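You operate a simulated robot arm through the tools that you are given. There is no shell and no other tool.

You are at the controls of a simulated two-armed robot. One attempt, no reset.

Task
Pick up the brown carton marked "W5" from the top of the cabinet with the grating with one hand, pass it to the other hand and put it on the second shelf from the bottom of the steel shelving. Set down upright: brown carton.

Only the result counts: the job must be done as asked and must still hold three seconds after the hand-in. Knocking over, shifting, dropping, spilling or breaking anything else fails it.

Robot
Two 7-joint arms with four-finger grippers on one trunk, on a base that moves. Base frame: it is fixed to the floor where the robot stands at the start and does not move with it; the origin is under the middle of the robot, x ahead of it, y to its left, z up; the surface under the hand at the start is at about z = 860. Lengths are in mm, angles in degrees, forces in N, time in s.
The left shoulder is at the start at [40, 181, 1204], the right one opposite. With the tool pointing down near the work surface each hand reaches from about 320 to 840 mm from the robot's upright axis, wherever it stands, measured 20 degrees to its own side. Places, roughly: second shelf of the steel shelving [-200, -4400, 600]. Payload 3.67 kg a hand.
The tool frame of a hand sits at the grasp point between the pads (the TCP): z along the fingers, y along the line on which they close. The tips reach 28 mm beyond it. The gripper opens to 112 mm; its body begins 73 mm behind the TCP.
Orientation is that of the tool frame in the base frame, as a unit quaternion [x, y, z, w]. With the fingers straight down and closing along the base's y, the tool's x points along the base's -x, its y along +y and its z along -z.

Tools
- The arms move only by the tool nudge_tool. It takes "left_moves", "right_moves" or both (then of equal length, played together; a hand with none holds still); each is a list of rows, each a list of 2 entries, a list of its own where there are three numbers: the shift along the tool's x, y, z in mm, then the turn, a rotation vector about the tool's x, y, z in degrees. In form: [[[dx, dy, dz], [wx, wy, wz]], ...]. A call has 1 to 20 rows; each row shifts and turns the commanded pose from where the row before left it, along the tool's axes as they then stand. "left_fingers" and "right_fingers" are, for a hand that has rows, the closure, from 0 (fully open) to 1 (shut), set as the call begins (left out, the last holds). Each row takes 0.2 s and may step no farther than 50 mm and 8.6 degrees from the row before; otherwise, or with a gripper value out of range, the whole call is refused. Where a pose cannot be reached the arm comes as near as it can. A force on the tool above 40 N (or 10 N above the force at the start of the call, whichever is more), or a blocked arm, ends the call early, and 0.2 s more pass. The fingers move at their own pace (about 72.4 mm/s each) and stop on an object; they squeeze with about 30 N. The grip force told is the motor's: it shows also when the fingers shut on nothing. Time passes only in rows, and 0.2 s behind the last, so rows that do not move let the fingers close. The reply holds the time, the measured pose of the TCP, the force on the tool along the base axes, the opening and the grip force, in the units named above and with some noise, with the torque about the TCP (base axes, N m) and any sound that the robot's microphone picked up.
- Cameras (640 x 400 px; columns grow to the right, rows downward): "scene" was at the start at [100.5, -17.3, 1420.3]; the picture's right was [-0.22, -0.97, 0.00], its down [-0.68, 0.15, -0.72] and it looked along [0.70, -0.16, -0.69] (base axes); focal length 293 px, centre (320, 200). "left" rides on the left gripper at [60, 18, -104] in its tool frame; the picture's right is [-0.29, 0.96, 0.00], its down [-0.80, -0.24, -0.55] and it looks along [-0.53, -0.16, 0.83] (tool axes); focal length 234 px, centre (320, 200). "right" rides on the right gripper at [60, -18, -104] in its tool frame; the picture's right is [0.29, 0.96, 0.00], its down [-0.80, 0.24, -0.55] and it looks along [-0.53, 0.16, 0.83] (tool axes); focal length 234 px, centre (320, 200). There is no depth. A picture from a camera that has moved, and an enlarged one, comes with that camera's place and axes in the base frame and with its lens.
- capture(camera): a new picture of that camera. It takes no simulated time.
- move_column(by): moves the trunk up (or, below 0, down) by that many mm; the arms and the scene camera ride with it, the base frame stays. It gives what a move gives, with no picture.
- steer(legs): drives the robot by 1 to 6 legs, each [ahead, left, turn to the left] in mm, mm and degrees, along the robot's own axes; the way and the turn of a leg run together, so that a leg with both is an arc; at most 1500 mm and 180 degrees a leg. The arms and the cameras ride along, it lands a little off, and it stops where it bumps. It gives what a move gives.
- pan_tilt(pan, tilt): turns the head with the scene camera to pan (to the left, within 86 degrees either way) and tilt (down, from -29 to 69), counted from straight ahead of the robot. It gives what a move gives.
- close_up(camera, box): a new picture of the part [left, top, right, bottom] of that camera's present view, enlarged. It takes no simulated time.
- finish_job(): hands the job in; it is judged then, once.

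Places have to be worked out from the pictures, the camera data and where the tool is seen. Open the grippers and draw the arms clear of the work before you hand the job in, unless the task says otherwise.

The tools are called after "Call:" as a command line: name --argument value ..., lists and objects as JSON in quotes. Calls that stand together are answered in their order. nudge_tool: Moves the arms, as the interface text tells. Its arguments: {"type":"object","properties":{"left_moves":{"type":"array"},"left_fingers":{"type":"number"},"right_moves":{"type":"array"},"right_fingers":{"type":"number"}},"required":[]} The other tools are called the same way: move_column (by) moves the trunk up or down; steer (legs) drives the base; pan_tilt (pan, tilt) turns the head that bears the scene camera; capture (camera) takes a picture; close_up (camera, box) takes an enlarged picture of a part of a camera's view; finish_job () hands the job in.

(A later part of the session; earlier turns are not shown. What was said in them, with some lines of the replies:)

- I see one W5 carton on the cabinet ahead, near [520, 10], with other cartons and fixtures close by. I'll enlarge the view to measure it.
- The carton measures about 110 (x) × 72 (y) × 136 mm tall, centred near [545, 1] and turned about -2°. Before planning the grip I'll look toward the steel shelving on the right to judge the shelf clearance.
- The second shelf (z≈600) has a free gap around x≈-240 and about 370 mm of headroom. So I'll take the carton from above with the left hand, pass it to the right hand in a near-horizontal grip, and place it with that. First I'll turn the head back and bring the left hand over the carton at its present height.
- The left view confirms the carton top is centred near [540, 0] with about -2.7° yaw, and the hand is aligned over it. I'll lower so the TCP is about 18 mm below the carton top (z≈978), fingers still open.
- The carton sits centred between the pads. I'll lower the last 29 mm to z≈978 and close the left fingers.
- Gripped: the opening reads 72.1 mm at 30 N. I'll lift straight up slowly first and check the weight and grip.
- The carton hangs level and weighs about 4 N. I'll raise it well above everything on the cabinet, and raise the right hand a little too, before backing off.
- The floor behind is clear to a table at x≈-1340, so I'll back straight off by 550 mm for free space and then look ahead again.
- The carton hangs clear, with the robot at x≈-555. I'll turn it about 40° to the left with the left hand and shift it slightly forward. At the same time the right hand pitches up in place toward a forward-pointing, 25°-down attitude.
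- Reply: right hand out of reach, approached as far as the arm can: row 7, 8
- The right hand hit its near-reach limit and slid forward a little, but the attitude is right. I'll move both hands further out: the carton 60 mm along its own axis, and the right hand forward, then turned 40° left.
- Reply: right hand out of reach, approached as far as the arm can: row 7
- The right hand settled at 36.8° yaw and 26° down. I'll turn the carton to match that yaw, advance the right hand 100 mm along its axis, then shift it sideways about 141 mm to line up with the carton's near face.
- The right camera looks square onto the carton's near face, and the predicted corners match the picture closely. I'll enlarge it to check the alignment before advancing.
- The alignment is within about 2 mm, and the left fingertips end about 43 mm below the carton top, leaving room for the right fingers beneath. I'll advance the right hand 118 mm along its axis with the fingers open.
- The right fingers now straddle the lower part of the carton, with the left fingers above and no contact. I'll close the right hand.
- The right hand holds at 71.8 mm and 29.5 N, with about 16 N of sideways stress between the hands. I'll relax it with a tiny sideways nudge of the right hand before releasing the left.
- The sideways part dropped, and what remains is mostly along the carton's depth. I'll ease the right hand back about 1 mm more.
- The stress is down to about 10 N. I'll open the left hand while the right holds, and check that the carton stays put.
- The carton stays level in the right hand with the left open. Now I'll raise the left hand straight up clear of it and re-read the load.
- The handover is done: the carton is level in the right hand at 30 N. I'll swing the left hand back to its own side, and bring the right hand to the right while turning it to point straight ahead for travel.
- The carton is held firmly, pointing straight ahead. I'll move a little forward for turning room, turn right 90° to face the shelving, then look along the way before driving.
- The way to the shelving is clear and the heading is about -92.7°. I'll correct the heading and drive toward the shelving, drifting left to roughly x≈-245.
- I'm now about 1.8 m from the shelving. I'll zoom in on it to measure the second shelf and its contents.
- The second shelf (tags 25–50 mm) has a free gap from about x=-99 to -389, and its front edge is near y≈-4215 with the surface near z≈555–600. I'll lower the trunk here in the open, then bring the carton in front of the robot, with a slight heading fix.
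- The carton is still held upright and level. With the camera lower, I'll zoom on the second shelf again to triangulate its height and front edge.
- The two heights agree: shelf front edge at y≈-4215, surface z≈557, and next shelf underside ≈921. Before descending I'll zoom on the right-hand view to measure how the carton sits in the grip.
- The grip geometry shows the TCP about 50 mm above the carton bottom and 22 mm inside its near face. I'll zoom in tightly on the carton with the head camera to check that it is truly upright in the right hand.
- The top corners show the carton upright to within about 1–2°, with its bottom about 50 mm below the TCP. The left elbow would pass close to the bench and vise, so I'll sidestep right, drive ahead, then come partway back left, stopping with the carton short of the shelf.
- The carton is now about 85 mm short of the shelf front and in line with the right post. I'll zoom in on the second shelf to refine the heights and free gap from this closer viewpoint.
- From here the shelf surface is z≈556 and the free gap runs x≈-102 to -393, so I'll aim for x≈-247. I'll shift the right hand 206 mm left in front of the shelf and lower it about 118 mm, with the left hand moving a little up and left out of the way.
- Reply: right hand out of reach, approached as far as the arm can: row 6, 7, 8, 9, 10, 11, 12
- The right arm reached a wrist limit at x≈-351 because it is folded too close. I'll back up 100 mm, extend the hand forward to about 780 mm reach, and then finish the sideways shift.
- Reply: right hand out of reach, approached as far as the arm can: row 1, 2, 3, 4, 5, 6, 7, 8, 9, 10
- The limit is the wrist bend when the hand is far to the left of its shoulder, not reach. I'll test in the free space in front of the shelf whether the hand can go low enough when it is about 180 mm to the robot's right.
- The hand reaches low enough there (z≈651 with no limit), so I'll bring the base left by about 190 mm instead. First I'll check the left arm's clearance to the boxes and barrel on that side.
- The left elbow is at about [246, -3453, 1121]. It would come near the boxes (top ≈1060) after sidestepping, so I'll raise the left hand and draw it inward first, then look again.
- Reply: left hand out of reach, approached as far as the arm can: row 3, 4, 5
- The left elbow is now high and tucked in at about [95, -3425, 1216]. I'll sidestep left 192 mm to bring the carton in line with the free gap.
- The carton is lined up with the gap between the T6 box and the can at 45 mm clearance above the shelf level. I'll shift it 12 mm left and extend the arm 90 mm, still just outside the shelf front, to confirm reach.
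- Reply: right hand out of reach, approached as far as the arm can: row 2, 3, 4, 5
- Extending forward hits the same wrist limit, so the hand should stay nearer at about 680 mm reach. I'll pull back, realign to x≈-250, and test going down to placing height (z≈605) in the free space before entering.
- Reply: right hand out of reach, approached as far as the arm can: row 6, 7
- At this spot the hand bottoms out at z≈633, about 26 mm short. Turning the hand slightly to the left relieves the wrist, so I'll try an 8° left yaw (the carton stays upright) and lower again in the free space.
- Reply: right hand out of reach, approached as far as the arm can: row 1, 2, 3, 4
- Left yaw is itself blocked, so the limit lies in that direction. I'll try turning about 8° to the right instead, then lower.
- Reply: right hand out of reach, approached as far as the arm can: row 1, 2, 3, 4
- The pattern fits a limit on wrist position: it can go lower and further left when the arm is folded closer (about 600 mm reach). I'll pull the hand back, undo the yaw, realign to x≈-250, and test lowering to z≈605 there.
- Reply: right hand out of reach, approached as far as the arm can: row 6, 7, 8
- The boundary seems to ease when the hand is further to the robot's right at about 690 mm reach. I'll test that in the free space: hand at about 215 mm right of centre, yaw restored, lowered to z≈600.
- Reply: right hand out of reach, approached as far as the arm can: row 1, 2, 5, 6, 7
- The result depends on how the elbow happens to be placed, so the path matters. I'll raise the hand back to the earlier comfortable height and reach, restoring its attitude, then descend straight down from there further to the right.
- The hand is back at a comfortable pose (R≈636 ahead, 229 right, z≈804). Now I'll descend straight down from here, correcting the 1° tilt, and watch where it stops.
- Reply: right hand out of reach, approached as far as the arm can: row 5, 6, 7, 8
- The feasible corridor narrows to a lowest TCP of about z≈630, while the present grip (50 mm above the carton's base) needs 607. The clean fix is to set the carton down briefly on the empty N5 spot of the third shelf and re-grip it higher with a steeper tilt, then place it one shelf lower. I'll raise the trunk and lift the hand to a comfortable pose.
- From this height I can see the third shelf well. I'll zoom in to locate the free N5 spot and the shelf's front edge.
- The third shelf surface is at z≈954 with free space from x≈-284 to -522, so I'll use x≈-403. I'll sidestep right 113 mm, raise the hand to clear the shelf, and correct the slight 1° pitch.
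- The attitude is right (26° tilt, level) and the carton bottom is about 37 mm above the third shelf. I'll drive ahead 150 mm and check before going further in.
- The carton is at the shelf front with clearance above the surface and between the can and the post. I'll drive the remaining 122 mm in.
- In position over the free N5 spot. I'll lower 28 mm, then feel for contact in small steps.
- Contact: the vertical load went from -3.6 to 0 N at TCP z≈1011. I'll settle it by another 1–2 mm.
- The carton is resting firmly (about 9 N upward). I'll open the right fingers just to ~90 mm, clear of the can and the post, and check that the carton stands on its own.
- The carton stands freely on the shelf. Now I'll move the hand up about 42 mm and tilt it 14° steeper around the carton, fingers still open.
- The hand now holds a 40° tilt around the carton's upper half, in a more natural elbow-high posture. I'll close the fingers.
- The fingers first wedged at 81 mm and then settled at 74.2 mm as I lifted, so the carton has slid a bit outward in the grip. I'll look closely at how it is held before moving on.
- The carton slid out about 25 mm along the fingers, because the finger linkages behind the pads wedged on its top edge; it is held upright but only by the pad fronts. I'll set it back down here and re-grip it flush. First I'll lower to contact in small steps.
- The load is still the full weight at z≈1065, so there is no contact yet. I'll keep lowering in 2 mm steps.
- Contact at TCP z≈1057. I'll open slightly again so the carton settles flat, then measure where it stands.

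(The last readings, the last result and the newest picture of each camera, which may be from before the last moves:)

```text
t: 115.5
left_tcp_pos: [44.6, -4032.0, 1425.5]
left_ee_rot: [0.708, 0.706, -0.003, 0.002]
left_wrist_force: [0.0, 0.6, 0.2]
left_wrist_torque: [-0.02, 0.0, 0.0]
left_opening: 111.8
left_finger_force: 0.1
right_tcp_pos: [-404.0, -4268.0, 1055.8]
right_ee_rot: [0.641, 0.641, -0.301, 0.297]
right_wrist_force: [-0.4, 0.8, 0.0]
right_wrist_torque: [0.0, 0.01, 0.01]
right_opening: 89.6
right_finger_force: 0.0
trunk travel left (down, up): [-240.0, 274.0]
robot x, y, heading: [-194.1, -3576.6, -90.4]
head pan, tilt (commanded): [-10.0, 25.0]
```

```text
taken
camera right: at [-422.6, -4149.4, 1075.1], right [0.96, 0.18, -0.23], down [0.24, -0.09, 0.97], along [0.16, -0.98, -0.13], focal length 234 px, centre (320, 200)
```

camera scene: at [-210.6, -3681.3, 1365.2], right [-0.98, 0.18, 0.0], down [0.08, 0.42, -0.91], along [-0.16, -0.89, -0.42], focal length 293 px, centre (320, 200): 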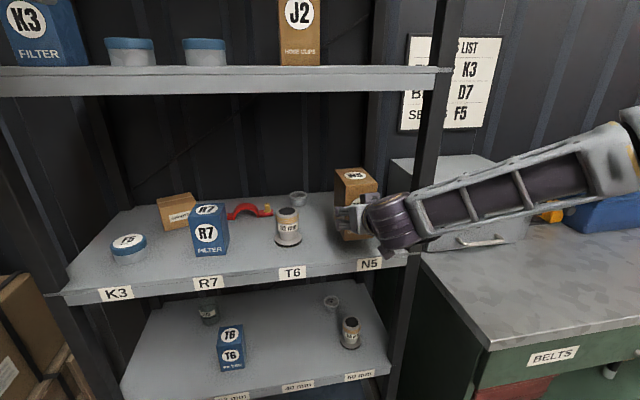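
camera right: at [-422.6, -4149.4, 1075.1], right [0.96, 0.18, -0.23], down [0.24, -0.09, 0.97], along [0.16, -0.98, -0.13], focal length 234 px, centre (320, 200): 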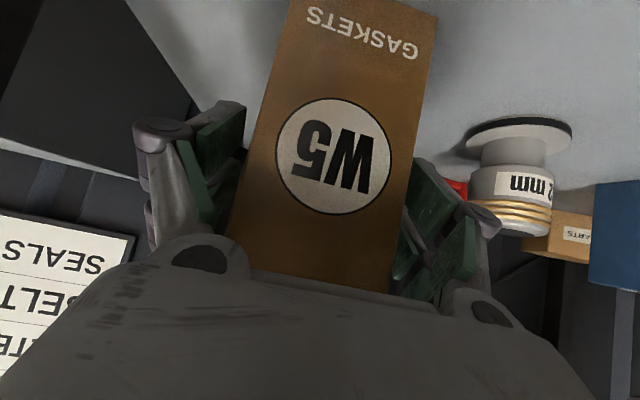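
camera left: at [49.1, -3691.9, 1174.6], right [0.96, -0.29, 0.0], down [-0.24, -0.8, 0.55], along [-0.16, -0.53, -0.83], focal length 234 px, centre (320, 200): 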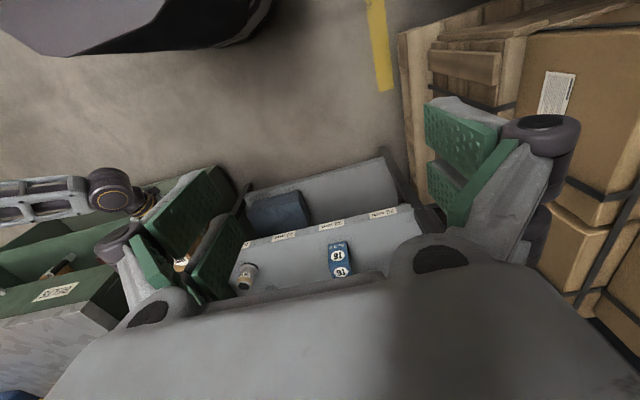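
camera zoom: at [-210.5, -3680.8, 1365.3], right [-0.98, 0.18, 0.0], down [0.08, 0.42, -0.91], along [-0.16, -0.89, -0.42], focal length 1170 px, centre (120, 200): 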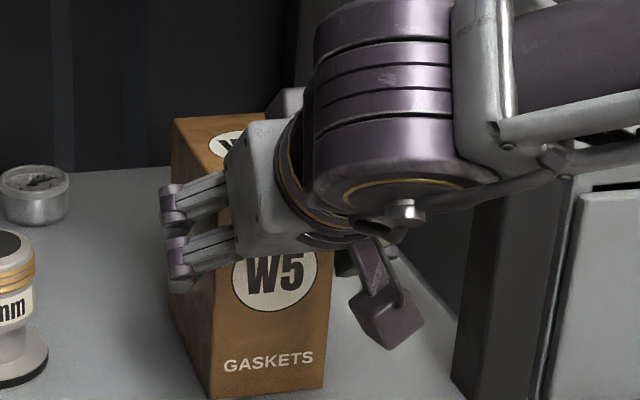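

The carton stands with its near face at y≈-4249, the hand about 19 mm inside and 96 mm up. I'll raise the hand 25 mm so the carton's top edge meets only the pads, and close again.

Call:
nudge_tool --right_moves '[[[-9, 0, -8.8], [0, 0, 0]], [[-8.9, 0, -8.8], [0, 0, 0]], [[0, 0, 0], [0, 0, 0]]]' --right_fingers 0.2

Call:
nudge_tool --right_moves '[[[0, 0, 0], [0, 0, 0]], [[0, 0, 0], [0, 0, 0]], [[0, 0, 0], [0, 0, 0]], [[0, 0, 0], [0, 0, 0]]]' --right_fingers 1

Call:
close_up --camera "scene" --box '[330, 150, 410, 250]'

Call:
capture --camera "right"

```text
t: 116.3
left_tcp_pos: [44.0, -4031.2, 1424.6]
left_ee_rot: [0.708, 0.706, -0.003, 0.001]
left_wrist_force: [-0.4, 0.2, 0.8]
left_wrist_torque: [0.03, 0.03, 0.01]
left_opening: 112.0
left_finger_force: 0.1
right_tcp_pos: [-404.3, -4264.6, 1082.5]
right_ee_rot: [0.64, 0.641, -0.302, 0.298]
right_wrist_force: [-0.6, -1.3, 0.4]
right_wrist_torque: [-0.01, -0.01, 0.0]
right_opening: 89.6
right_finger_force: 0.0
trunk travel left (down, up): [-240.0, 274.0]
robot x, y, heading: [-193.3, -3572.0, -90.6]
head pan, tilt (commanded): [-10.0, 25.0]
```

```text
t: 117.3
left_tcp_pos: [45.1, -4030.5, 1425.6]
left_ee_rot: [0.708, 0.706, -0.002, 0.002]
left_wrist_force: [0.2, -0.2, 0.6]
left_wrist_torque: [0.01, -0.01, -0.02]
left_opening: 112.1
left_finger_force: 0.2
right_tcp_pos: [-403.9, -4264.6, 1083.0]
right_ee_rot: [0.641, 0.641, -0.301, 0.297]
right_wrist_force: [0.4, 1.0, 1.6]
right_wrist_torque: [0.0, 0.18, 0.04]
right_opening: 71.8
right_finger_force: 29.9
trunk travel left (down, up): [-240.0, 274.0]
robot x, y, heading: [-190.6, -3570.8, -90.3]
head pan, tilt (commanded): [-10.0, 25.0]
```

```text
4.00 times, centred on (370, 200) of scene
camera zoom: at [-210.3, -3680.7, 1365.3], right [-0.98, 0.18, 0.0], down [0.08, 0.42, -0.91], along [-0.16, -0.89, -0.42], focal length 1170 px, centre (120, 200)
```

zoom: 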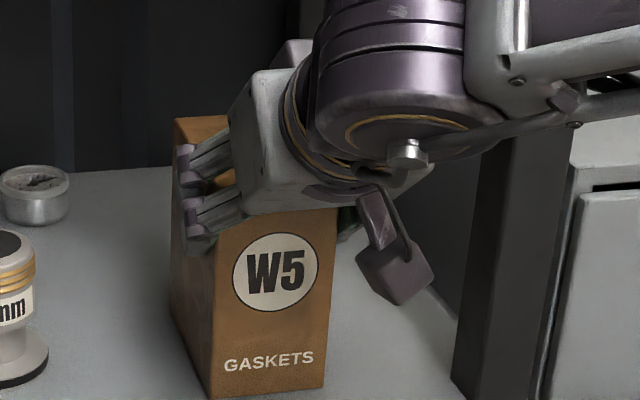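

```text
taken
camera right: at [-422.5, -4146.4, 1101.1], right [0.96, 0.18, -0.23], down [0.24, -0.09, 0.97], along [0.16, -0.98, -0.13], focal length 234 px, centre (320, 200)
```

right: 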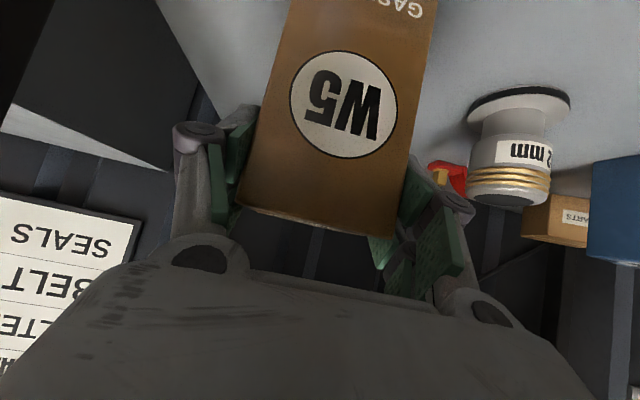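

A flush grip this time: 71.8 mm at 30 N with almost no reaction force. I'll lift it gently and check that it stays level.

Call:
nudge_tool --right_moves '[[[-3.8, 0, -3.2], [0, 0, 0]], [[-7.7, 0, -6.4], [0, 0, 0]], [[-15.3, 0, -12.9], [0, 0, 0]], [[0, 0, 0], [0, 0, 0]]]' --right_fingers 1

Call:
close_up --camera "scene" --box '[320, 140, 410, 250]'

Call:
capture --camera "right"

```text
t: 118.3
left_tcp_pos: [43.8, -4032.4, 1424.1]
left_ee_rot: [0.708, 0.706, -0.002, 0.001]
left_wrist_force: [-0.4, 0.1, -0.1]
left_wrist_torque: [-0.01, 0.01, -0.03]
left_opening: 112.0
left_finger_force: 0.0
right_tcp_pos: [-403.8, -4266.0, 1116.5]
right_ee_rot: [0.641, 0.641, -0.3, 0.297]
right_wrist_force: [-1.4, -0.7, -4.1]
right_wrist_torque: [0.14, -0.02, 0.0]
right_opening: 71.7
right_finger_force: 30.0
trunk travel left (down, up): [-240.0, 274.0]
robot x, y, heading: [-196.3, -3570.0, -90.2]
head pan, tilt (commanded): [-10.0, 25.0]
```

```text
3.64 times, centred on (365, 195) of scene
camera zoom: at [-210.8, -3681.7, 1365.1], right [-0.98, 0.18, 0.0], down [0.08, 0.42, -0.91], along [-0.16, -0.89, -0.42], focal length 1064 px, centre (156, 218)
```

zoom: 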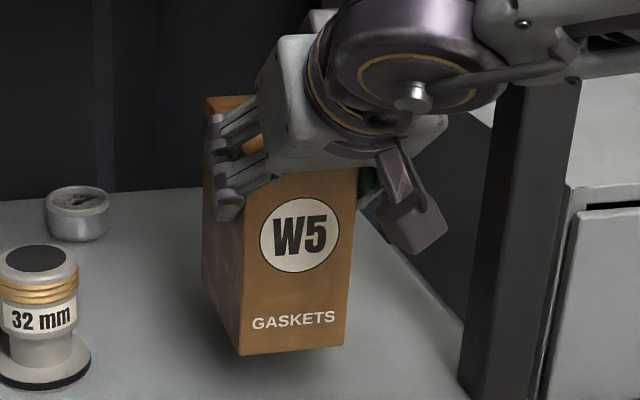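

```text
taken
camera right: at [-422.2, -4147.7, 1134.3], right [0.96, 0.18, -0.23], down [0.24, -0.09, 0.97], along [0.16, -0.98, -0.13], focal length 234 px, centre (320, 200)
```

right: 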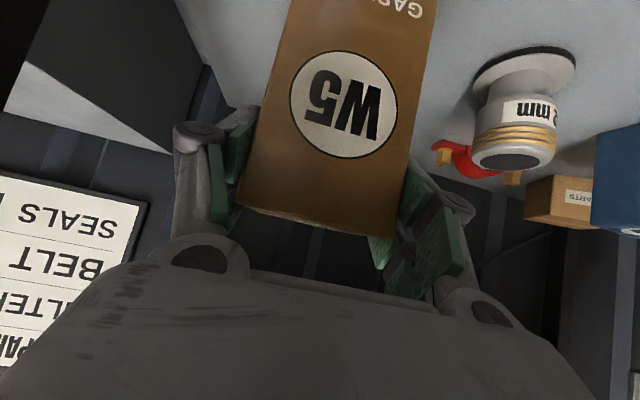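

The carton hasn't shifted in the grip; the hand now holds it 123 mm above its base, so placing on the second shelf needs only TCP z≈683. I'll back straight out of the shelf.

Call:
steer --legs '[[-270, 0, 0]]'

Call:
nudge_tool --right_moves '[[[0, 20, 0], [0, 0, 0]], [[0, 20, 0], [0, 0, 0]], [[0, 0, 0], [0, 0, 0]]]' --right_fingers 1

Call:
capture --camera "scene"

```text
t: 120.2
left_tcp_pos: [46.0, -3760.1, 1424.8]
left_ee_rot: [0.709, 0.705, -0.003, 0.001]
left_wrist_force: [0.4, -0.4, -0.6]
left_wrist_torque: [-0.01, 0.0, 0.0]
left_opening: 112.0
left_finger_force: 0.0
right_tcp_pos: [-402.0, -3992.1, 1113.7]
right_ee_rot: [0.641, 0.641, -0.3, 0.297]
right_wrist_force: [0.5, 0.5, -4.0]
right_wrist_torque: [0.14, -0.01, -0.01]
right_opening: 72.0
right_finger_force: 29.6
trunk travel left (down, up): [-240.0, 274.0]
robot x, y, heading: [-192.6, -3299.9, -90.6]
head pan, tilt (commanded): [-10.0, 25.0]
```

```text
t: 121.0
left_tcp_pos: [44.9, -3759.7, 1424.0]
left_ee_rot: [0.709, 0.705, -0.003, 0.001]
left_wrist_force: [0.0, -0.2, -0.4]
left_wrist_torque: [-0.04, 0.0, 0.02]
left_opening: 112.3
left_finger_force: 0.1
right_tcp_pos: [-363.1, -3992.8, 1115.9]
right_ee_rot: [0.642, 0.64, -0.301, 0.296]
right_wrist_force: [-0.3, 0.2, -4.3]
right_wrist_torque: [0.14, -0.01, 0.0]
right_opening: 72.0
right_finger_force: 30.0
trunk travel left (down, up): [-240.0, 274.0]
robot x, y, heading: [-190.9, -3297.7, -90.5]
head pan, tilt (commanded): [-10.0, 25.0]
```

```text
taken
camera scene: at [-209.2, -3408.9, 1365.2], right [-0.98, 0.18, 0.0], down [0.08, 0.42, -0.91], along [-0.17, -0.89, -0.42], focal length 293 px, centre (320, 200)
```

scene: 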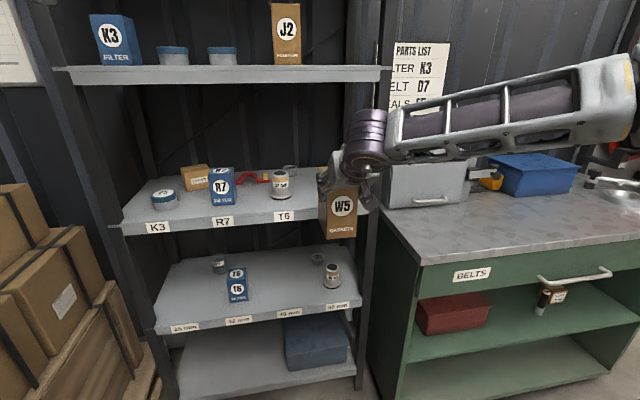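

The hand now moves freely to the left. I'll test the arm's downward range here in the open, lowering 195 mm to the relative height needed for placing.

Call:
nudge_tool --right_moves '[[[12, 0, 10], [0, 0, 0]], [[23, 0, 19.3], [0, 0, 0]], [[23, 0, 19.3], [0, 0, 0]], [[23, 0, 19.3], [0, 0, 0]], [[23, 0, 19.3], [0, 0, 0]], [[23, 0, 19.3], [0, 0, 0]], [[23, 0, 19.3], [0, 0, 0]], [[0, 0, 0], [0, 0, 0]]]' --right_fingers 1

Call:
capture --camera "scene"

```text
t: 122.8
left_tcp_pos: [45.1, -3759.9, 1424.0]
left_ee_rot: [0.709, 0.705, -0.003, 0.002]
left_wrist_force: [0.1, 0.3, -0.7]
left_wrist_torque: [0.01, -0.01, 0.01]
left_opening: 112.2
left_finger_force: 0.0
right_tcp_pos: [-363.3, -3992.0, 919.1]
right_ee_rot: [0.641, 0.64, -0.301, 0.298]
right_wrist_force: [0.3, 0.0, -3.4]
right_wrist_torque: [0.17, 0.05, -0.02]
right_opening: 71.8
right_finger_force: 30.4
trunk travel left (down, up): [-240.0, 274.0]
robot x, y, heading: [-191.9, -3299.0, -90.7]
head pan, tilt (commanded): [-10.0, 25.0]
```

```text
taken
camera scene: at [-208.5, -3408.8, 1365.3], right [-0.98, 0.18, 0.0], down [0.08, 0.42, -0.91], along [-0.17, -0.89, -0.42], focal length 293 px, centre (320, 200)
```

scene: 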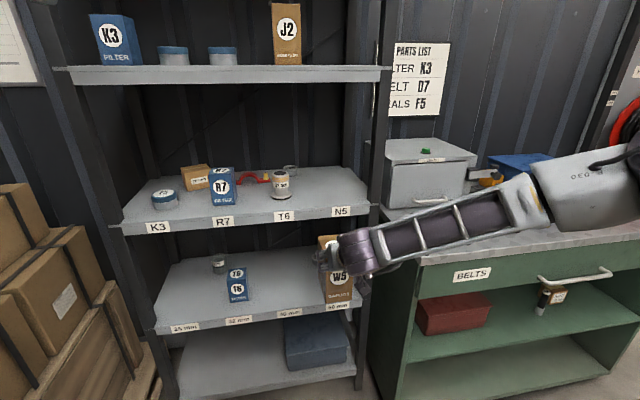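

The arm now reaches the needed relative height with no limit. I'll raise it 30 mm for entry clearance, lower the trunk 235 mm, and sidestep left 114 mm to line up with the free gap on the second shelf.

Call:
nudge_tool --right_moves '[[[-11.5, 0, -9.6], [0, 0, 0]], [[-11.5, 0, -9.6], [0, 0, 0]], [[0, 0, 0], [0, 0, 0]]]' --right_fingers 1

Call:
move_column --by -235

Call:
steer --legs '[[0, 114, 0]]'

Call:
pan_tilt --pan -15 --tilt 30

Call:
capture --camera "scene"

Call:
capture --camera "right"

```text
t: 123.6
left_tcp_pos: [46.7, -3760.9, 1423.7]
left_ee_rot: [0.71, 0.705, -0.002, 0.001]
left_wrist_force: [0.3, -0.8, 0.6]
left_wrist_torque: [0.02, 0.02, -0.03]
left_opening: 111.8
left_finger_force: 0.0
right_tcp_pos: [-363.6, -3992.5, 949.6]
right_ee_rot: [0.642, 0.64, -0.301, 0.296]
right_wrist_force: [0.2, 0.3, -4.8]
right_wrist_torque: [0.1, 0.01, 0.0]
right_opening: 71.7
right_finger_force: 29.6
trunk travel left (down, up): [-240.0, 274.0]
robot x, y, heading: [-191.5, -3298.5, -90.7]
head pan, tilt (commanded): [-10.0, 25.0]
```

```text
t: 126.1
left_tcp_pos: [46.7, -3760.6, 1190.2]
left_ee_rot: [0.709, 0.705, -0.002, 0.001]
left_wrist_force: [0.7, -0.1, -0.6]
left_wrist_torque: [-0.02, 0.01, -0.02]
left_opening: 111.9
left_finger_force: 0.0
right_tcp_pos: [-363.6, -3992.4, 714.4]
right_ee_rot: [0.641, 0.64, -0.301, 0.297]
right_wrist_force: [-0.1, -0.4, -4.7]
right_wrist_torque: [0.12, 0.02, -0.04]
right_opening: 71.9
right_finger_force: 30.5
trunk travel left (down, up): [-5.0, 509.0]
robot x, y, heading: [-193.2, -3300.0, -90.5]
head pan, tilt (commanded): [-10.0, 25.0]
```

```text
t: 127.3
left_tcp_pos: [162.7, -3760.1, 1188.5]
left_ee_rot: [0.708, 0.707, -0.003, 0.001]
left_wrist_force: [1.4, -0.4, -0.5]
left_wrist_torque: [0.0, 0.08, 0.01]
left_opening: 111.8
left_finger_force: 0.0
right_tcp_pos: [-245.7, -3993.7, 714.5]
right_ee_rot: [0.641, 0.64, -0.302, 0.296]
right_wrist_force: [1.0, 0.1, -4.9]
right_wrist_torque: [0.18, 0.03, -0.05]
right_opening: 72.4
right_finger_force: 30.1
trunk travel left (down, up): [-5.0, 509.0]
robot x, y, heading: [-76.2, -3301.8, -90.4]
head pan, tilt (commanded): [-10.0, 25.0]
```

```text
t: 128.0
left_tcp_pos: [162.3, -3760.7, 1188.7]
left_ee_rot: [0.709, 0.706, -0.002, 0.002]
left_wrist_force: [-0.2, -0.3, 0.4]
left_wrist_torque: [-0.01, 0.03, 0.01]
left_opening: 111.9
left_finger_force: 0.2
right_tcp_pos: [-248.1, -3994.4, 714.5]
right_ee_rot: [0.641, 0.64, -0.301, 0.297]
right_wrist_force: [-0.5, 0.0, -3.6]
right_wrist_torque: [0.17, -0.02, 0.0]
right_opening: 72.1
right_finger_force: 30.1
trunk travel left (down, up): [-5.0, 509.0]
robot x, y, heading: [-72.7, -3298.5, -90.5]
head pan, tilt (commanded): [-15.0, 30.0]
```

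```text
taken
camera scene: at [-101.0, -3406.9, 1122.5], right [-0.96, 0.27, 0.0], down [0.13, 0.48, -0.87], along [-0.23, -0.83, -0.5], focal length 293 px, centre (320, 200)
```

scene: 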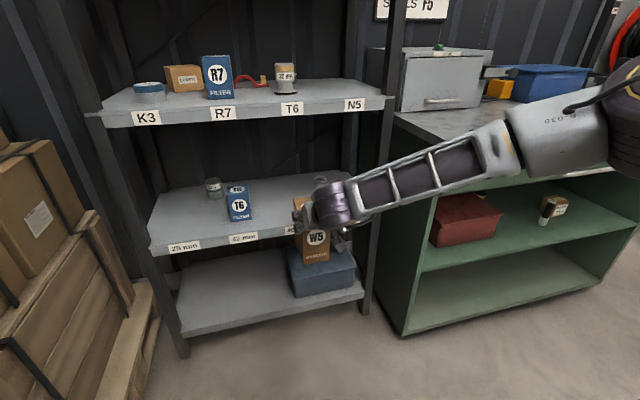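

```text
taken
camera right: at [-266.4, -3875.4, 733.3], right [0.96, 0.18, -0.23], down [0.24, -0.09, 0.97], along [0.16, -0.98, -0.13], focal length 234 px, centre (320, 200)
```

right: 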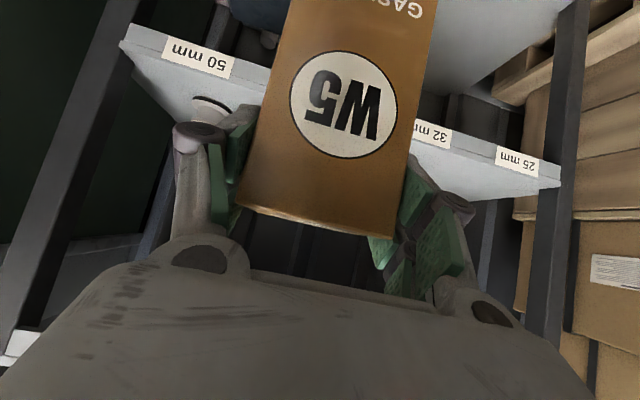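

The carton bottom is at z≈591, about 30 mm above the second shelf, and centred at x≈-248. I'll drive ahead 140 mm and check.

Call:
steer --legs '[[140, 0, 0]]'

Call:
capture --camera "scene"

Call:
capture --camera "right"

Call:
close_up --camera "scene" --box '[220, 150, 400, 290]'

```text
t: 129.3
left_tcp_pos: [161.0, -3906.0, 1188.9]
left_ee_rot: [0.708, 0.706, -0.002, 0.0]
left_wrist_force: [-0.4, -0.9, -0.8]
left_wrist_torque: [0.13, 0.03, 0.0]
left_opening: 111.9
left_finger_force: 0.1
right_tcp_pos: [-248.8, -4135.9, 712.9]
right_ee_rot: [0.641, 0.641, -0.3, 0.297]
right_wrist_force: [-0.3, -0.2, -5.1]
right_wrist_torque: [0.15, 0.0, 0.02]
right_opening: 71.8
right_finger_force: 30.0
trunk travel left (down, up): [-5.0, 509.0]
robot x, y, heading: [-77.9, -3440.5, -90.6]
head pan, tilt (commanded): [-15.0, 30.0]
```

```text
taken
camera scene: at [-101.8, -3550.0, 1122.3], right [-0.96, 0.27, 0.0], down [0.13, 0.48, -0.86], along [-0.23, -0.83, -0.5], focal length 293 px, centre (320, 200)
```

scene: 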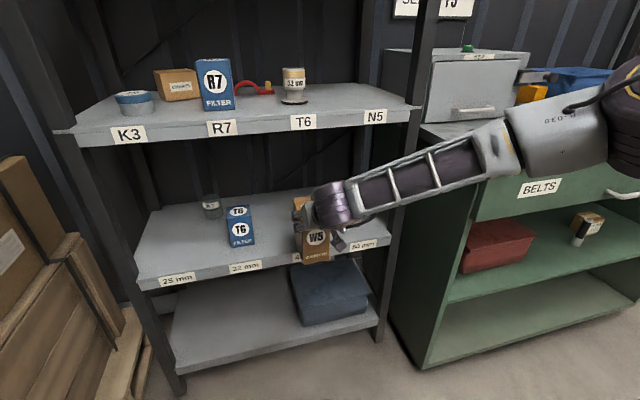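

```text
taken
camera right: at [-267.1, -4018.1, 732.4], right [0.96, 0.18, -0.23], down [0.24, -0.09, 0.97], along [0.16, -0.98, -0.13], focal length 234 px, centre (320, 200)
```

right: 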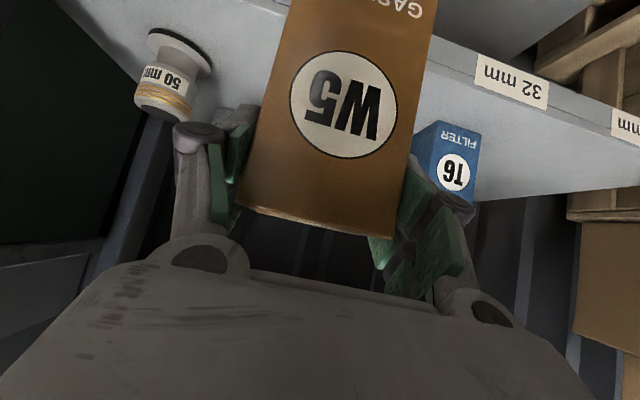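

```text
2.86 times, centred on (310, 220) of scene
camera zoom: at [-101.8, -3550.0, 1122.3], right [-0.96, 0.27, 0.0], down [0.13, 0.48, -0.86], along [-0.23, -0.83, -0.5], focal length 836 px, centre (349, 143)
```

zoom: 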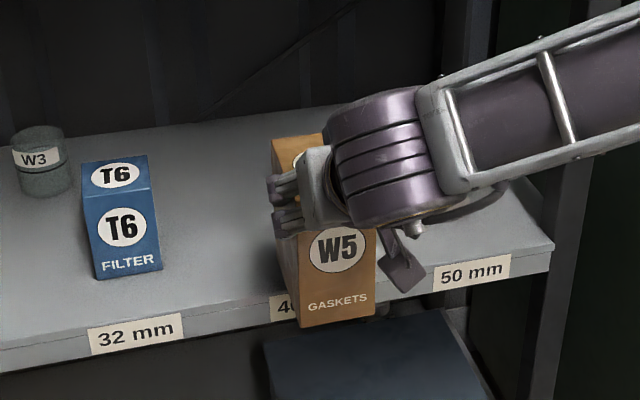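

No contact, and the carton is passing over the shelf edge midway between the T6 box and the can. I'll drive the last 125 mm.

Call:
steer --legs '[[125, 0, 0]]'

Call:
capture --camera "scene"

Call:
capture --camera "right"

Call:
close_up --camera "scene" --box '[220, 170, 400, 310]'

```text
t: 130.6
left_tcp_pos: [160.1, -4030.3, 1188.0]
left_ee_rot: [0.708, 0.706, -0.001, 0.001]
left_wrist_force: [0.2, -0.7, -1.1]
left_wrist_torque: [0.1, -0.01, 0.01]
left_opening: 112.0
left_finger_force: 0.1
right_tcp_pos: [-248.8, -4262.0, 713.2]
right_ee_rot: [0.642, 0.641, -0.3, 0.296]
right_wrist_force: [0.2, -0.5, -5.0]
right_wrist_torque: [0.14, -0.01, 0.04]
right_opening: 72.1
right_finger_force: 29.2
trunk travel left (down, up): [-5.0, 509.0]
robot x, y, heading: [-78.4, -3566.9, -90.4]
head pan, tilt (commanded): [-15.0, 30.0]
```

```text
taken
camera scene: at [-102.7, -3675.5, 1122.2], right [-0.96, 0.27, 0.0], down [0.13, 0.48, -0.86], along [-0.23, -0.83, -0.5], focal length 293 px, centre (320, 200)
```

scene: 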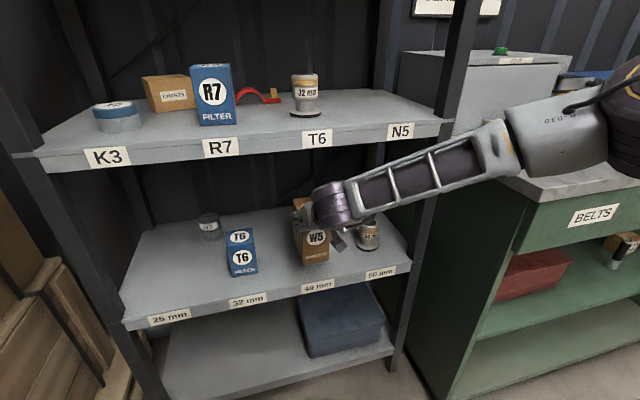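

```text
taken
camera right: at [-267.9, -4143.4, 732.2], right [0.96, 0.18, -0.23], down [0.24, -0.09, 0.97], along [0.16, -0.98, -0.13], focal length 234 px, centre (320, 200)
```

right: 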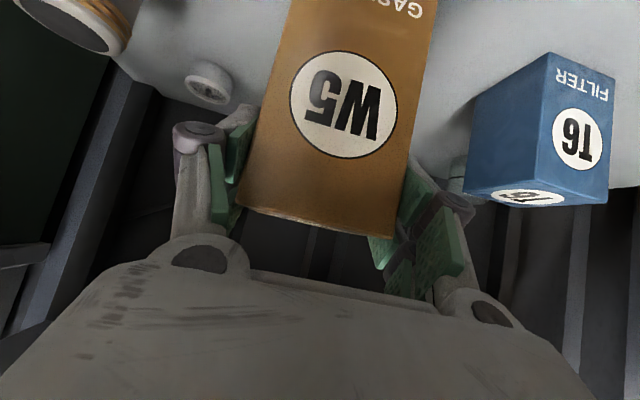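

```text
2.86 times, centred on (310, 240) of scene
camera zoom: at [-102.7, -3675.5, 1122.2], right [-0.96, 0.27, 0.0], down [0.13, 0.48, -0.86], along [-0.23, -0.83, -0.5], focal length 836 px, centre (349, 86)
```

zoom: 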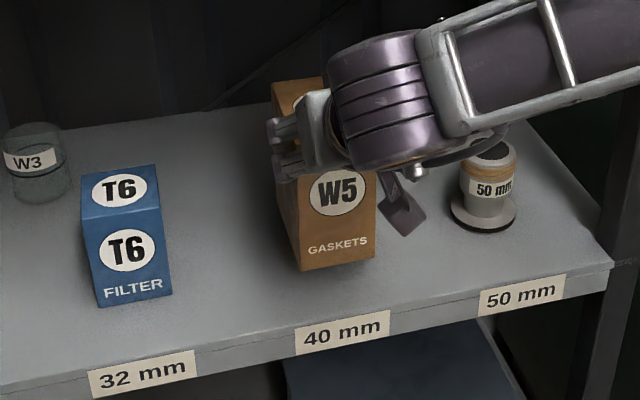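

The carton is over the second shelf in the free gap, both neighbours clear. I'll lower 20 mm and then feel for contact in small steps.

Call:
nudge_tool --right_moves '[[[7.7, 0, 6.4], [0, 0, 0]], [[7.7, 0, 6.4], [0, 0, 0]], [[0, 0, 0], [0, 0, 0]]]' --right_fingers 1

Call:
nudge_tool --right_moves '[[[2.3, 0, 1.9], [0, 0, 0]], [[0, 0, 0], [0, 0, 0]]]' --right_fingers 1

Call:
nudge_tool --right_moves '[[[1.5, 0, 1.3], [0, 0, 0]], [[0, 0, 0], [0, 0, 0]]]' --right_fingers 1

```text
t: 131.4
left_tcp_pos: [159.7, -4027.5, 1188.0]
left_ee_rot: [0.708, 0.706, -0.002, 0.0]
left_wrist_force: [0.2, -0.4, -0.7]
left_wrist_torque: [0.0, 0.03, 0.02]
left_opening: 112.0
left_finger_force: 0.1
right_tcp_pos: [-248.5, -4261.5, 694.7]
right_ee_rot: [0.641, 0.641, -0.301, 0.297]
right_wrist_force: [-0.3, 0.2, -4.5]
right_wrist_torque: [0.14, -0.01, -0.01]
right_opening: 72.0
right_finger_force: 30.0
trunk travel left (down, up): [-5.0, 509.0]
robot x, y, heading: [-79.5, -3566.8, -90.5]
head pan, tilt (commanded): [-15.0, 30.0]
```

```text
t: 132.0
left_tcp_pos: [160.8, -4027.9, 1188.8]
left_ee_rot: [0.709, 0.705, -0.003, 0.002]
left_wrist_force: [-0.3, -0.2, -0.4]
left_wrist_torque: [-0.01, 0.0, 0.02]
left_opening: 111.8
left_finger_force: 0.1
right_tcp_pos: [-249.8, -4261.0, 691.5]
right_ee_rot: [0.641, 0.641, -0.3, 0.296]
right_wrist_force: [0.8, 0.1, -3.2]
right_wrist_torque: [0.15, 0.03, 0.01]
right_opening: 72.2
right_finger_force: 30.0
trunk travel left (down, up): [-5.0, 509.0]
robot x, y, heading: [-76.1, -3566.6, -90.6]
head pan, tilt (commanded): [-15.0, 30.0]
```

```text
t: 132.6
left_tcp_pos: [159.4, -4029.1, 1189.1]
left_ee_rot: [0.709, 0.706, -0.002, 0.0]
left_wrist_force: [0.7, 0.4, -0.8]
left_wrist_torque: [-0.02, 0.01, -0.01]
left_opening: 111.9
left_finger_force: 0.1
right_tcp_pos: [-248.0, -4262.1, 688.5]
right_ee_rot: [0.641, 0.641, -0.301, 0.297]
right_wrist_force: [0.8, -0.4, -4.7]
right_wrist_torque: [0.15, -0.06, -0.03]
right_opening: 71.8
right_finger_force: 30.1
trunk travel left (down, up): [-5.0, 509.0]
robot x, y, heading: [-79.3, -3566.5, -90.5]
head pan, tilt (commanded): [-15.0, 30.0]
```

No contact yet at z≈688. I'll continue in 2 mm steps.

Call:
nudge_tool --right_moves '[[[1.5, 0, 1.3], [0, 0, 0]], [[0, 0, 0], [0, 0, 0]]]' --right_fingers 1

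Call:
nudge_tool --right_moves '[[[1.5, 0, 1.3], [0, 0, 0]], [[0, 0, 0], [0, 0, 0]]]' --right_fingers 1

```text
t: 133.2
left_tcp_pos: [159.1, -4028.1, 1189.4]
left_ee_rot: [0.708, 0.706, -0.002, 0.0]
left_wrist_force: [0.5, 0.5, -0.7]
left_wrist_torque: [-0.02, -0.01, -0.01]
left_opening: 112.2
left_finger_force: 0.2
right_tcp_pos: [-249.6, -4260.4, 687.4]
right_ee_rot: [0.64, 0.642, -0.299, 0.297]
right_wrist_force: [0.1, 0.1, -4.0]
right_wrist_torque: [0.17, -0.04, -0.02]
right_opening: 71.9
right_finger_force: 29.4
trunk travel left (down, up): [-5.0, 509.0]
robot x, y, heading: [-76.4, -3568.8, -90.6]
head pan, tilt (commanded): [-15.0, 30.0]
```

```text
t: 133.8
left_tcp_pos: [159.5, -4029.2, 1189.4]
left_ee_rot: [0.708, 0.706, -0.002, 0.001]
left_wrist_force: [0.8, -0.4, 0.1]
left_wrist_torque: [0.01, 0.01, 0.0]
left_opening: 112.0
left_finger_force: 0.1
right_tcp_pos: [-249.0, -4260.7, 685.0]
right_ee_rot: [0.64, 0.641, -0.301, 0.298]
right_wrist_force: [1.0, -1.0, -4.0]
right_wrist_torque: [0.17, -0.02, -0.02]
right_opening: 71.8
right_finger_force: 29.8
trunk travel left (down, up): [-5.0, 509.0]
robot x, y, heading: [-78.8, -3567.1, -90.4]
head pan, tilt (commanded): [-15.0, 30.0]
```

Call:
nudge_tool --right_moves '[[[1.5, 0, 1.3], [0, 0, 0]], [[0, 0, 0], [0, 0, 0]]]' --right_fingers 1

Call:
nudge_tool --right_moves '[[[1.5, 0, 1.3], [0, 0, 0]], [[0, 0, 0], [0, 0, 0]]]' --right_fingers 1

Call:
close_up --camera "scene" --box '[270, 180, 390, 290]'

```text
t: 134.4
left_tcp_pos: [160.0, -4028.9, 1188.3]
left_ee_rot: [0.709, 0.706, -0.002, 0.0]
left_wrist_force: [0.1, 0.0, 0.0]
left_wrist_torque: [0.05, 0.05, -0.01]
left_opening: 112.0
left_finger_force: 0.1
right_tcp_pos: [-249.9, -4260.1, 682.2]
right_ee_rot: [0.641, 0.641, -0.301, 0.297]
right_wrist_force: [-0.2, 0.7, -3.3]
right_wrist_torque: [0.11, 0.01, 0.03]
right_opening: 71.8
right_finger_force: 29.6
trunk travel left (down, up): [-5.0, 509.0]
robot x, y, heading: [-79.9, -3569.8, -90.1]
head pan, tilt (commanded): [-15.0, 30.0]
```

```text
t: 135.0
left_tcp_pos: [159.6, -4027.4, 1190.1]
left_ee_rot: [0.708, 0.706, -0.002, 0.001]
left_wrist_force: [0.0, 0.2, 0.1]
left_wrist_torque: [0.0, -0.03, -0.01]
left_opening: 112.2
left_finger_force: 0.1
right_tcp_pos: [-248.5, -4261.7, 682.7]
right_ee_rot: [0.641, 0.641, -0.302, 0.298]
right_wrist_force: [-1.3, 0.7, 4.6]
right_wrist_torque: [-0.2, 0.45, -0.1]
right_opening: 72.1
right_finger_force: 30.3
trunk travel left (down, up): [-5.0, 509.0]
robot x, y, heading: [-79.7, -3566.4, -90.1]
head pan, tilt (commanded): [-15.0, 30.0]
```

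```text
3.64 times, centred on (330, 235) of scene
camera zoom: at [-102.6, -3673.0, 1122.6], right [-0.96, 0.27, 0.0], down [0.13, 0.48, -0.87], along [-0.23, -0.83, -0.5], focal length 1064 px, centre (284, 73)
```

zoom: 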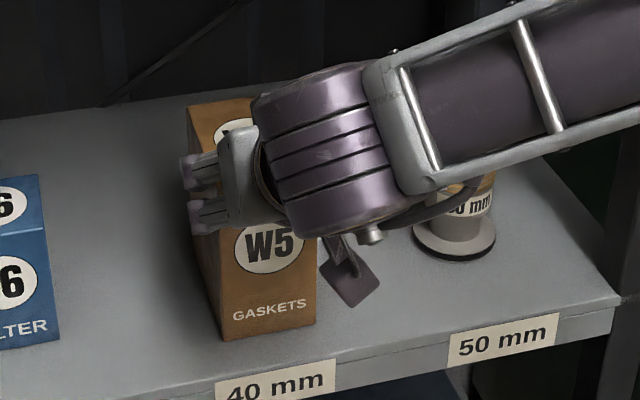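

Contact at TCP z≈682.5, right where expected. I'll press down about 1 mm more to seat it flat.

Call:
nudge_tool --right_moves '[[[0.8, 0, 0.65], [0, 0, 0]], [[0, 0, 0], [0, 0, 0]]]' --right_fingers 1

```text
t: 135.6
left_tcp_pos: [160.6, -4026.0, 1188.9]
left_ee_rot: [0.708, 0.706, -0.003, 0.001]
left_wrist_force: [-0.7, -0.4, -0.1]
left_wrist_torque: [-0.01, 0.03, -0.01]
left_opening: 112.0
left_finger_force: 0.0
right_tcp_pos: [-247.9, -4260.4, 681.8]
right_ee_rot: [0.64, 0.64, -0.302, 0.298]
right_wrist_force: [-0.1, -2.0, 13.2]
right_wrist_torque: [0.18, 0.47, 0.07]
right_opening: 71.8
right_finger_force: 30.0
trunk travel left (down, up): [-5.0, 509.0]
robot x, y, heading: [-80.2, -3566.7, -90.4]
head pan, tilt (commanded): [-15.0, 30.0]
```

The carton is seated (about 13 N upward). I'll open the right fingers to about 100 mm, well short of both neighbours, and check that it stands.

Call:
nudge_tool --right_moves '[[[0, 0, 0], [0, 0, 0]], [[0, 0, 0], [0, 0, 0]], [[0, 0, 0], [0, 0, 0]], [[0, 0, 0], [0, 0, 0]], [[0, 0, 0], [0, 0, 0]]]' --right_fingers 0.1

Call:
close_up --camera "scene" --box '[270, 180, 390, 290]'

Call:
capture --camera "right"

```text
t: 136.8
left_tcp_pos: [160.5, -4028.9, 1188.9]
left_ee_rot: [0.708, 0.706, -0.002, 0.0]
left_wrist_force: [-0.3, -0.2, -0.5]
left_wrist_torque: [0.0, -0.01, 0.04]
left_opening: 112.2
left_finger_force: 0.1
right_tcp_pos: [-248.8, -4260.9, 679.7]
right_ee_rot: [0.641, 0.641, -0.301, 0.297]
right_wrist_force: [-0.5, 0.1, -0.7]
right_wrist_torque: [0.03, 0.0, -0.03]
right_opening: 101.0
right_finger_force: 0.2
trunk travel left (down, up): [-5.0, 509.0]
robot x, y, heading: [-76.2, -3569.7, -90.2]
head pan, tilt (commanded): [-15.0, 30.0]
```

```text
3.64 times, centred on (330, 235) of scene
camera zoom: at [-102.7, -3673.5, 1122.5], right [-0.96, 0.27, 0.0], down [0.13, 0.48, -0.87], along [-0.23, -0.83, -0.5], focal length 1064 px, centre (284, 73)
```

zoom: 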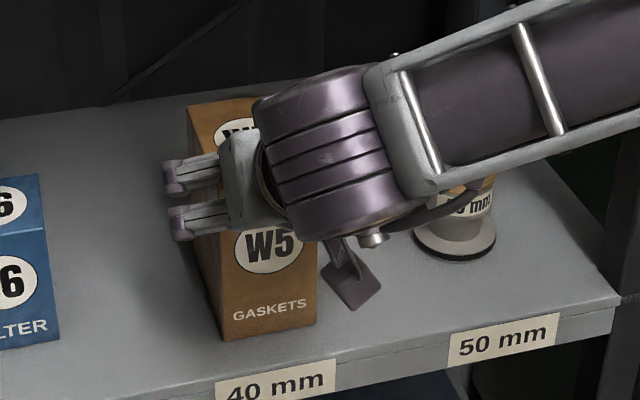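

```text
taken
camera right: at [-268.2, -4141.9, 698.8], right [0.96, 0.18, -0.23], down [0.24, -0.09, 0.97], along [0.16, -0.98, -0.13], focal length 234 px, centre (320, 200)
```

right: 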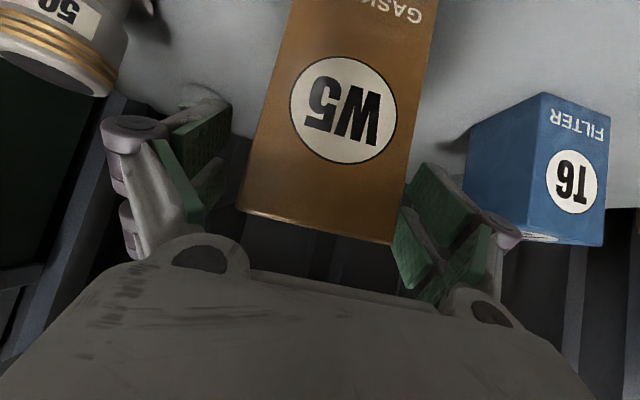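

The carton stands on its own with the fingers open on both sides. I'll withdraw the hand straight back along its axis slowly and check.

Call:
nudge_tool --right_moves '[[[0, 0, -8], [0, 0, 0]], [[0, 0, -12], [0, 0, 0]], [[4, 0, -18], [0, 0, 0]], [[6, 0, -18], [0, 0, 0]], [[0, 0, 0], [0, 0, 0]]]' --right_fingers 0.1

Call:
capture --camera "right"

Call:
close_up --camera "scene" --box '[250, 170, 410, 300]'

```text
t: 138.0
left_tcp_pos: [160.2, -4028.1, 1189.7]
left_ee_rot: [0.708, 0.706, -0.002, 0.001]
left_wrist_force: [1.6, 0.4, -0.4]
left_wrist_torque: [-0.01, 0.01, 0.0]
left_opening: 111.9
left_finger_force: 0.0
right_tcp_pos: [-251.0, -4211.2, 708.6]
right_ee_rot: [0.641, 0.641, -0.301, 0.297]
right_wrist_force: [-0.3, 0.8, -0.4]
right_wrist_torque: [0.03, 0.03, -0.02]
right_opening: 101.1
right_finger_force: 0.0
trunk travel left (down, up): [-5.0, 509.0]
robot x, y, heading: [-79.5, -3563.4, -90.5]
head pan, tilt (commanded): [-15.0, 30.0]
```

```text
taken
camera right: at [-268.7, -4092.9, 727.4], right [0.96, 0.18, -0.23], down [0.24, -0.09, 0.97], along [0.16, -0.98, -0.13], focal length 234 px, centre (320, 200)
```

right: 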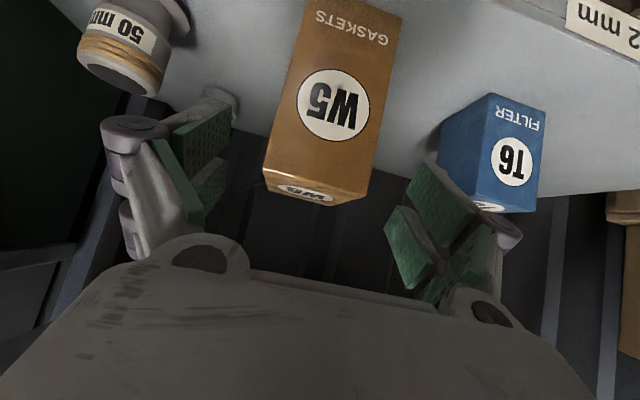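

```text
3.08 times, centred on (330, 235) of scene
camera zoom: at [-102.7, -3673.7, 1122.5], right [-0.96, 0.27, 0.0], down [0.13, 0.48, -0.87], along [-0.23, -0.83, -0.5], focal length 900 px, centre (289, 92)
```

zoom: 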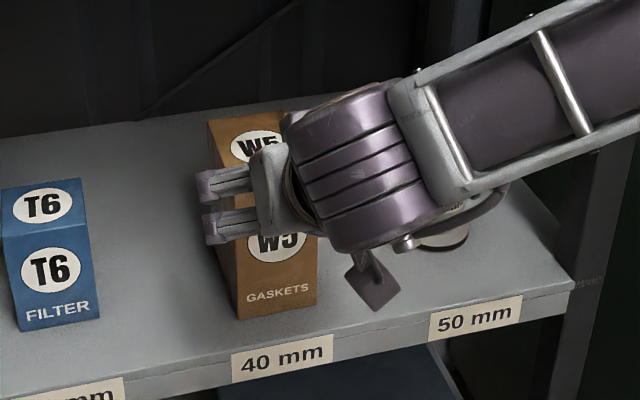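

The hand is clear and the carton stands undisturbed. I'll back the robot straight away from the shelving by 300 mm and inspect.

Call:
steer --legs '[[-300, 0, 0]]'

Call:
nudge_tool --right_moves '[[[0, 0, 0], [0, 0, 0]], [[0, 0, 0], [0, 0, 0]], [[0, 0, 0], [0, 0, 0]]]' --right_fingers 0 --left_moves '[[[0, 0, 0], [0, 0, 0]], [[0, 0, 0], [0, 0, 0]], [[0, 0, 0], [0, 0, 0]]]' --left_fingers 0

Call:
capture --camera "scene"

Call:
close_up --camera "scene" --box '[130, 130, 390, 290]'

```text
t: 140.1
left_tcp_pos: [161.5, -3731.0, 1189.1]
left_ee_rot: [0.709, 0.705, -0.002, 0.001]
left_wrist_force: [-0.3, 0.6, -0.7]
left_wrist_torque: [-0.01, -0.03, -0.02]
left_opening: 111.8
left_finger_force: 0.0
right_tcp_pos: [-248.9, -3914.8, 710.2]
right_ee_rot: [0.642, 0.639, -0.302, 0.297]
right_wrist_force: [-0.1, 0.3, 0.6]
right_wrist_torque: [-0.04, -0.04, 0.01]
right_opening: 100.6
right_finger_force: 0.1
trunk travel left (down, up): [-5.0, 509.0]
robot x, y, heading: [-77.7, -3269.7, -90.7]
head pan, tilt (commanded): [-15.0, 30.0]
```

```text
t: 140.9
left_tcp_pos: [163.3, -3732.2, 1189.2]
left_ee_rot: [0.709, 0.705, -0.002, 0.001]
left_wrist_force: [0.1, 0.3, 0.3]
left_wrist_torque: [0.0, 0.01, 0.0]
left_opening: 112.4
left_finger_force: 0.0
right_tcp_pos: [-248.1, -3914.3, 709.1]
right_ee_rot: [0.642, 0.64, -0.302, 0.296]
right_wrist_force: [0.1, 0.0, 0.1]
right_wrist_torque: [0.0, -0.02, 0.02]
right_opening: 112.0
right_finger_force: 0.0
trunk travel left (down, up): [-5.0, 509.0]
robot x, y, heading: [-77.4, -3271.0, -90.3]
head pan, tilt (commanded): [-15.0, 30.0]
```

```text
taken
camera scene: at [-100.4, -3376.9, 1122.5], right [-0.96, 0.27, 0.0], down [0.13, 0.48, -0.87], along [-0.23, -0.83, -0.5], focal length 293 px, centre (320, 200)
```

scene: 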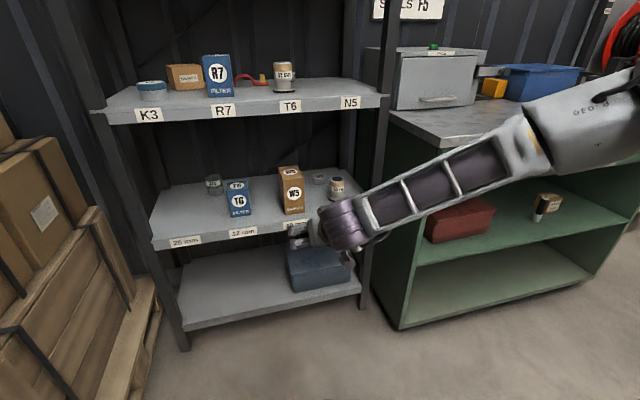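

```text
2.46 times, centred on (260, 210) of scene
camera zoom: at [-100.4, -3376.9, 1122.5], right [-0.96, 0.27, 0.0], down [0.13, 0.48, -0.87], along [-0.23, -0.83, -0.5], focal length 720 px, centre (468, 175)
```

zoom: 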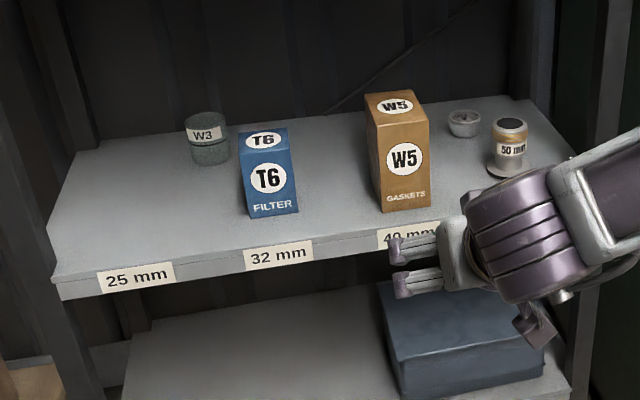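

The W5 carton stands upright on the second shelf from the bottom, between the T6 box and the 50 mm can, and nothing else has moved. Both grippers are open and clear, so I'm handing the job in.

Call:
finish_job

```text
The job is handed in.
```

The brown W5 carton is standing upright on the second shelf from the bottom of the steel shelving, between the blue T6 box and the 50 mm can. I handed the job in at that point. No verdict has come back, but the last pictures showed it steady, with nothing else on the shelves looking shifted.

- **Pick and pass:** I picked the carton up with the left hand. I backed away from the cabinet and passed it to the right hand in mid-air.
- **Extra set-down:** With its first grip, the right arm could not go low enough to place the carton on the second shelf. I set it down briefly on the empty N5 spot of the third shelf and gripped it again higher up. The first new grip slid a little, so I set it down once more and took a firm one. The right hand then placed it on the second shelf.
- **At hand-in:** Both grippers were open and clear. The robot had backed about 300 mm away from the shelving.
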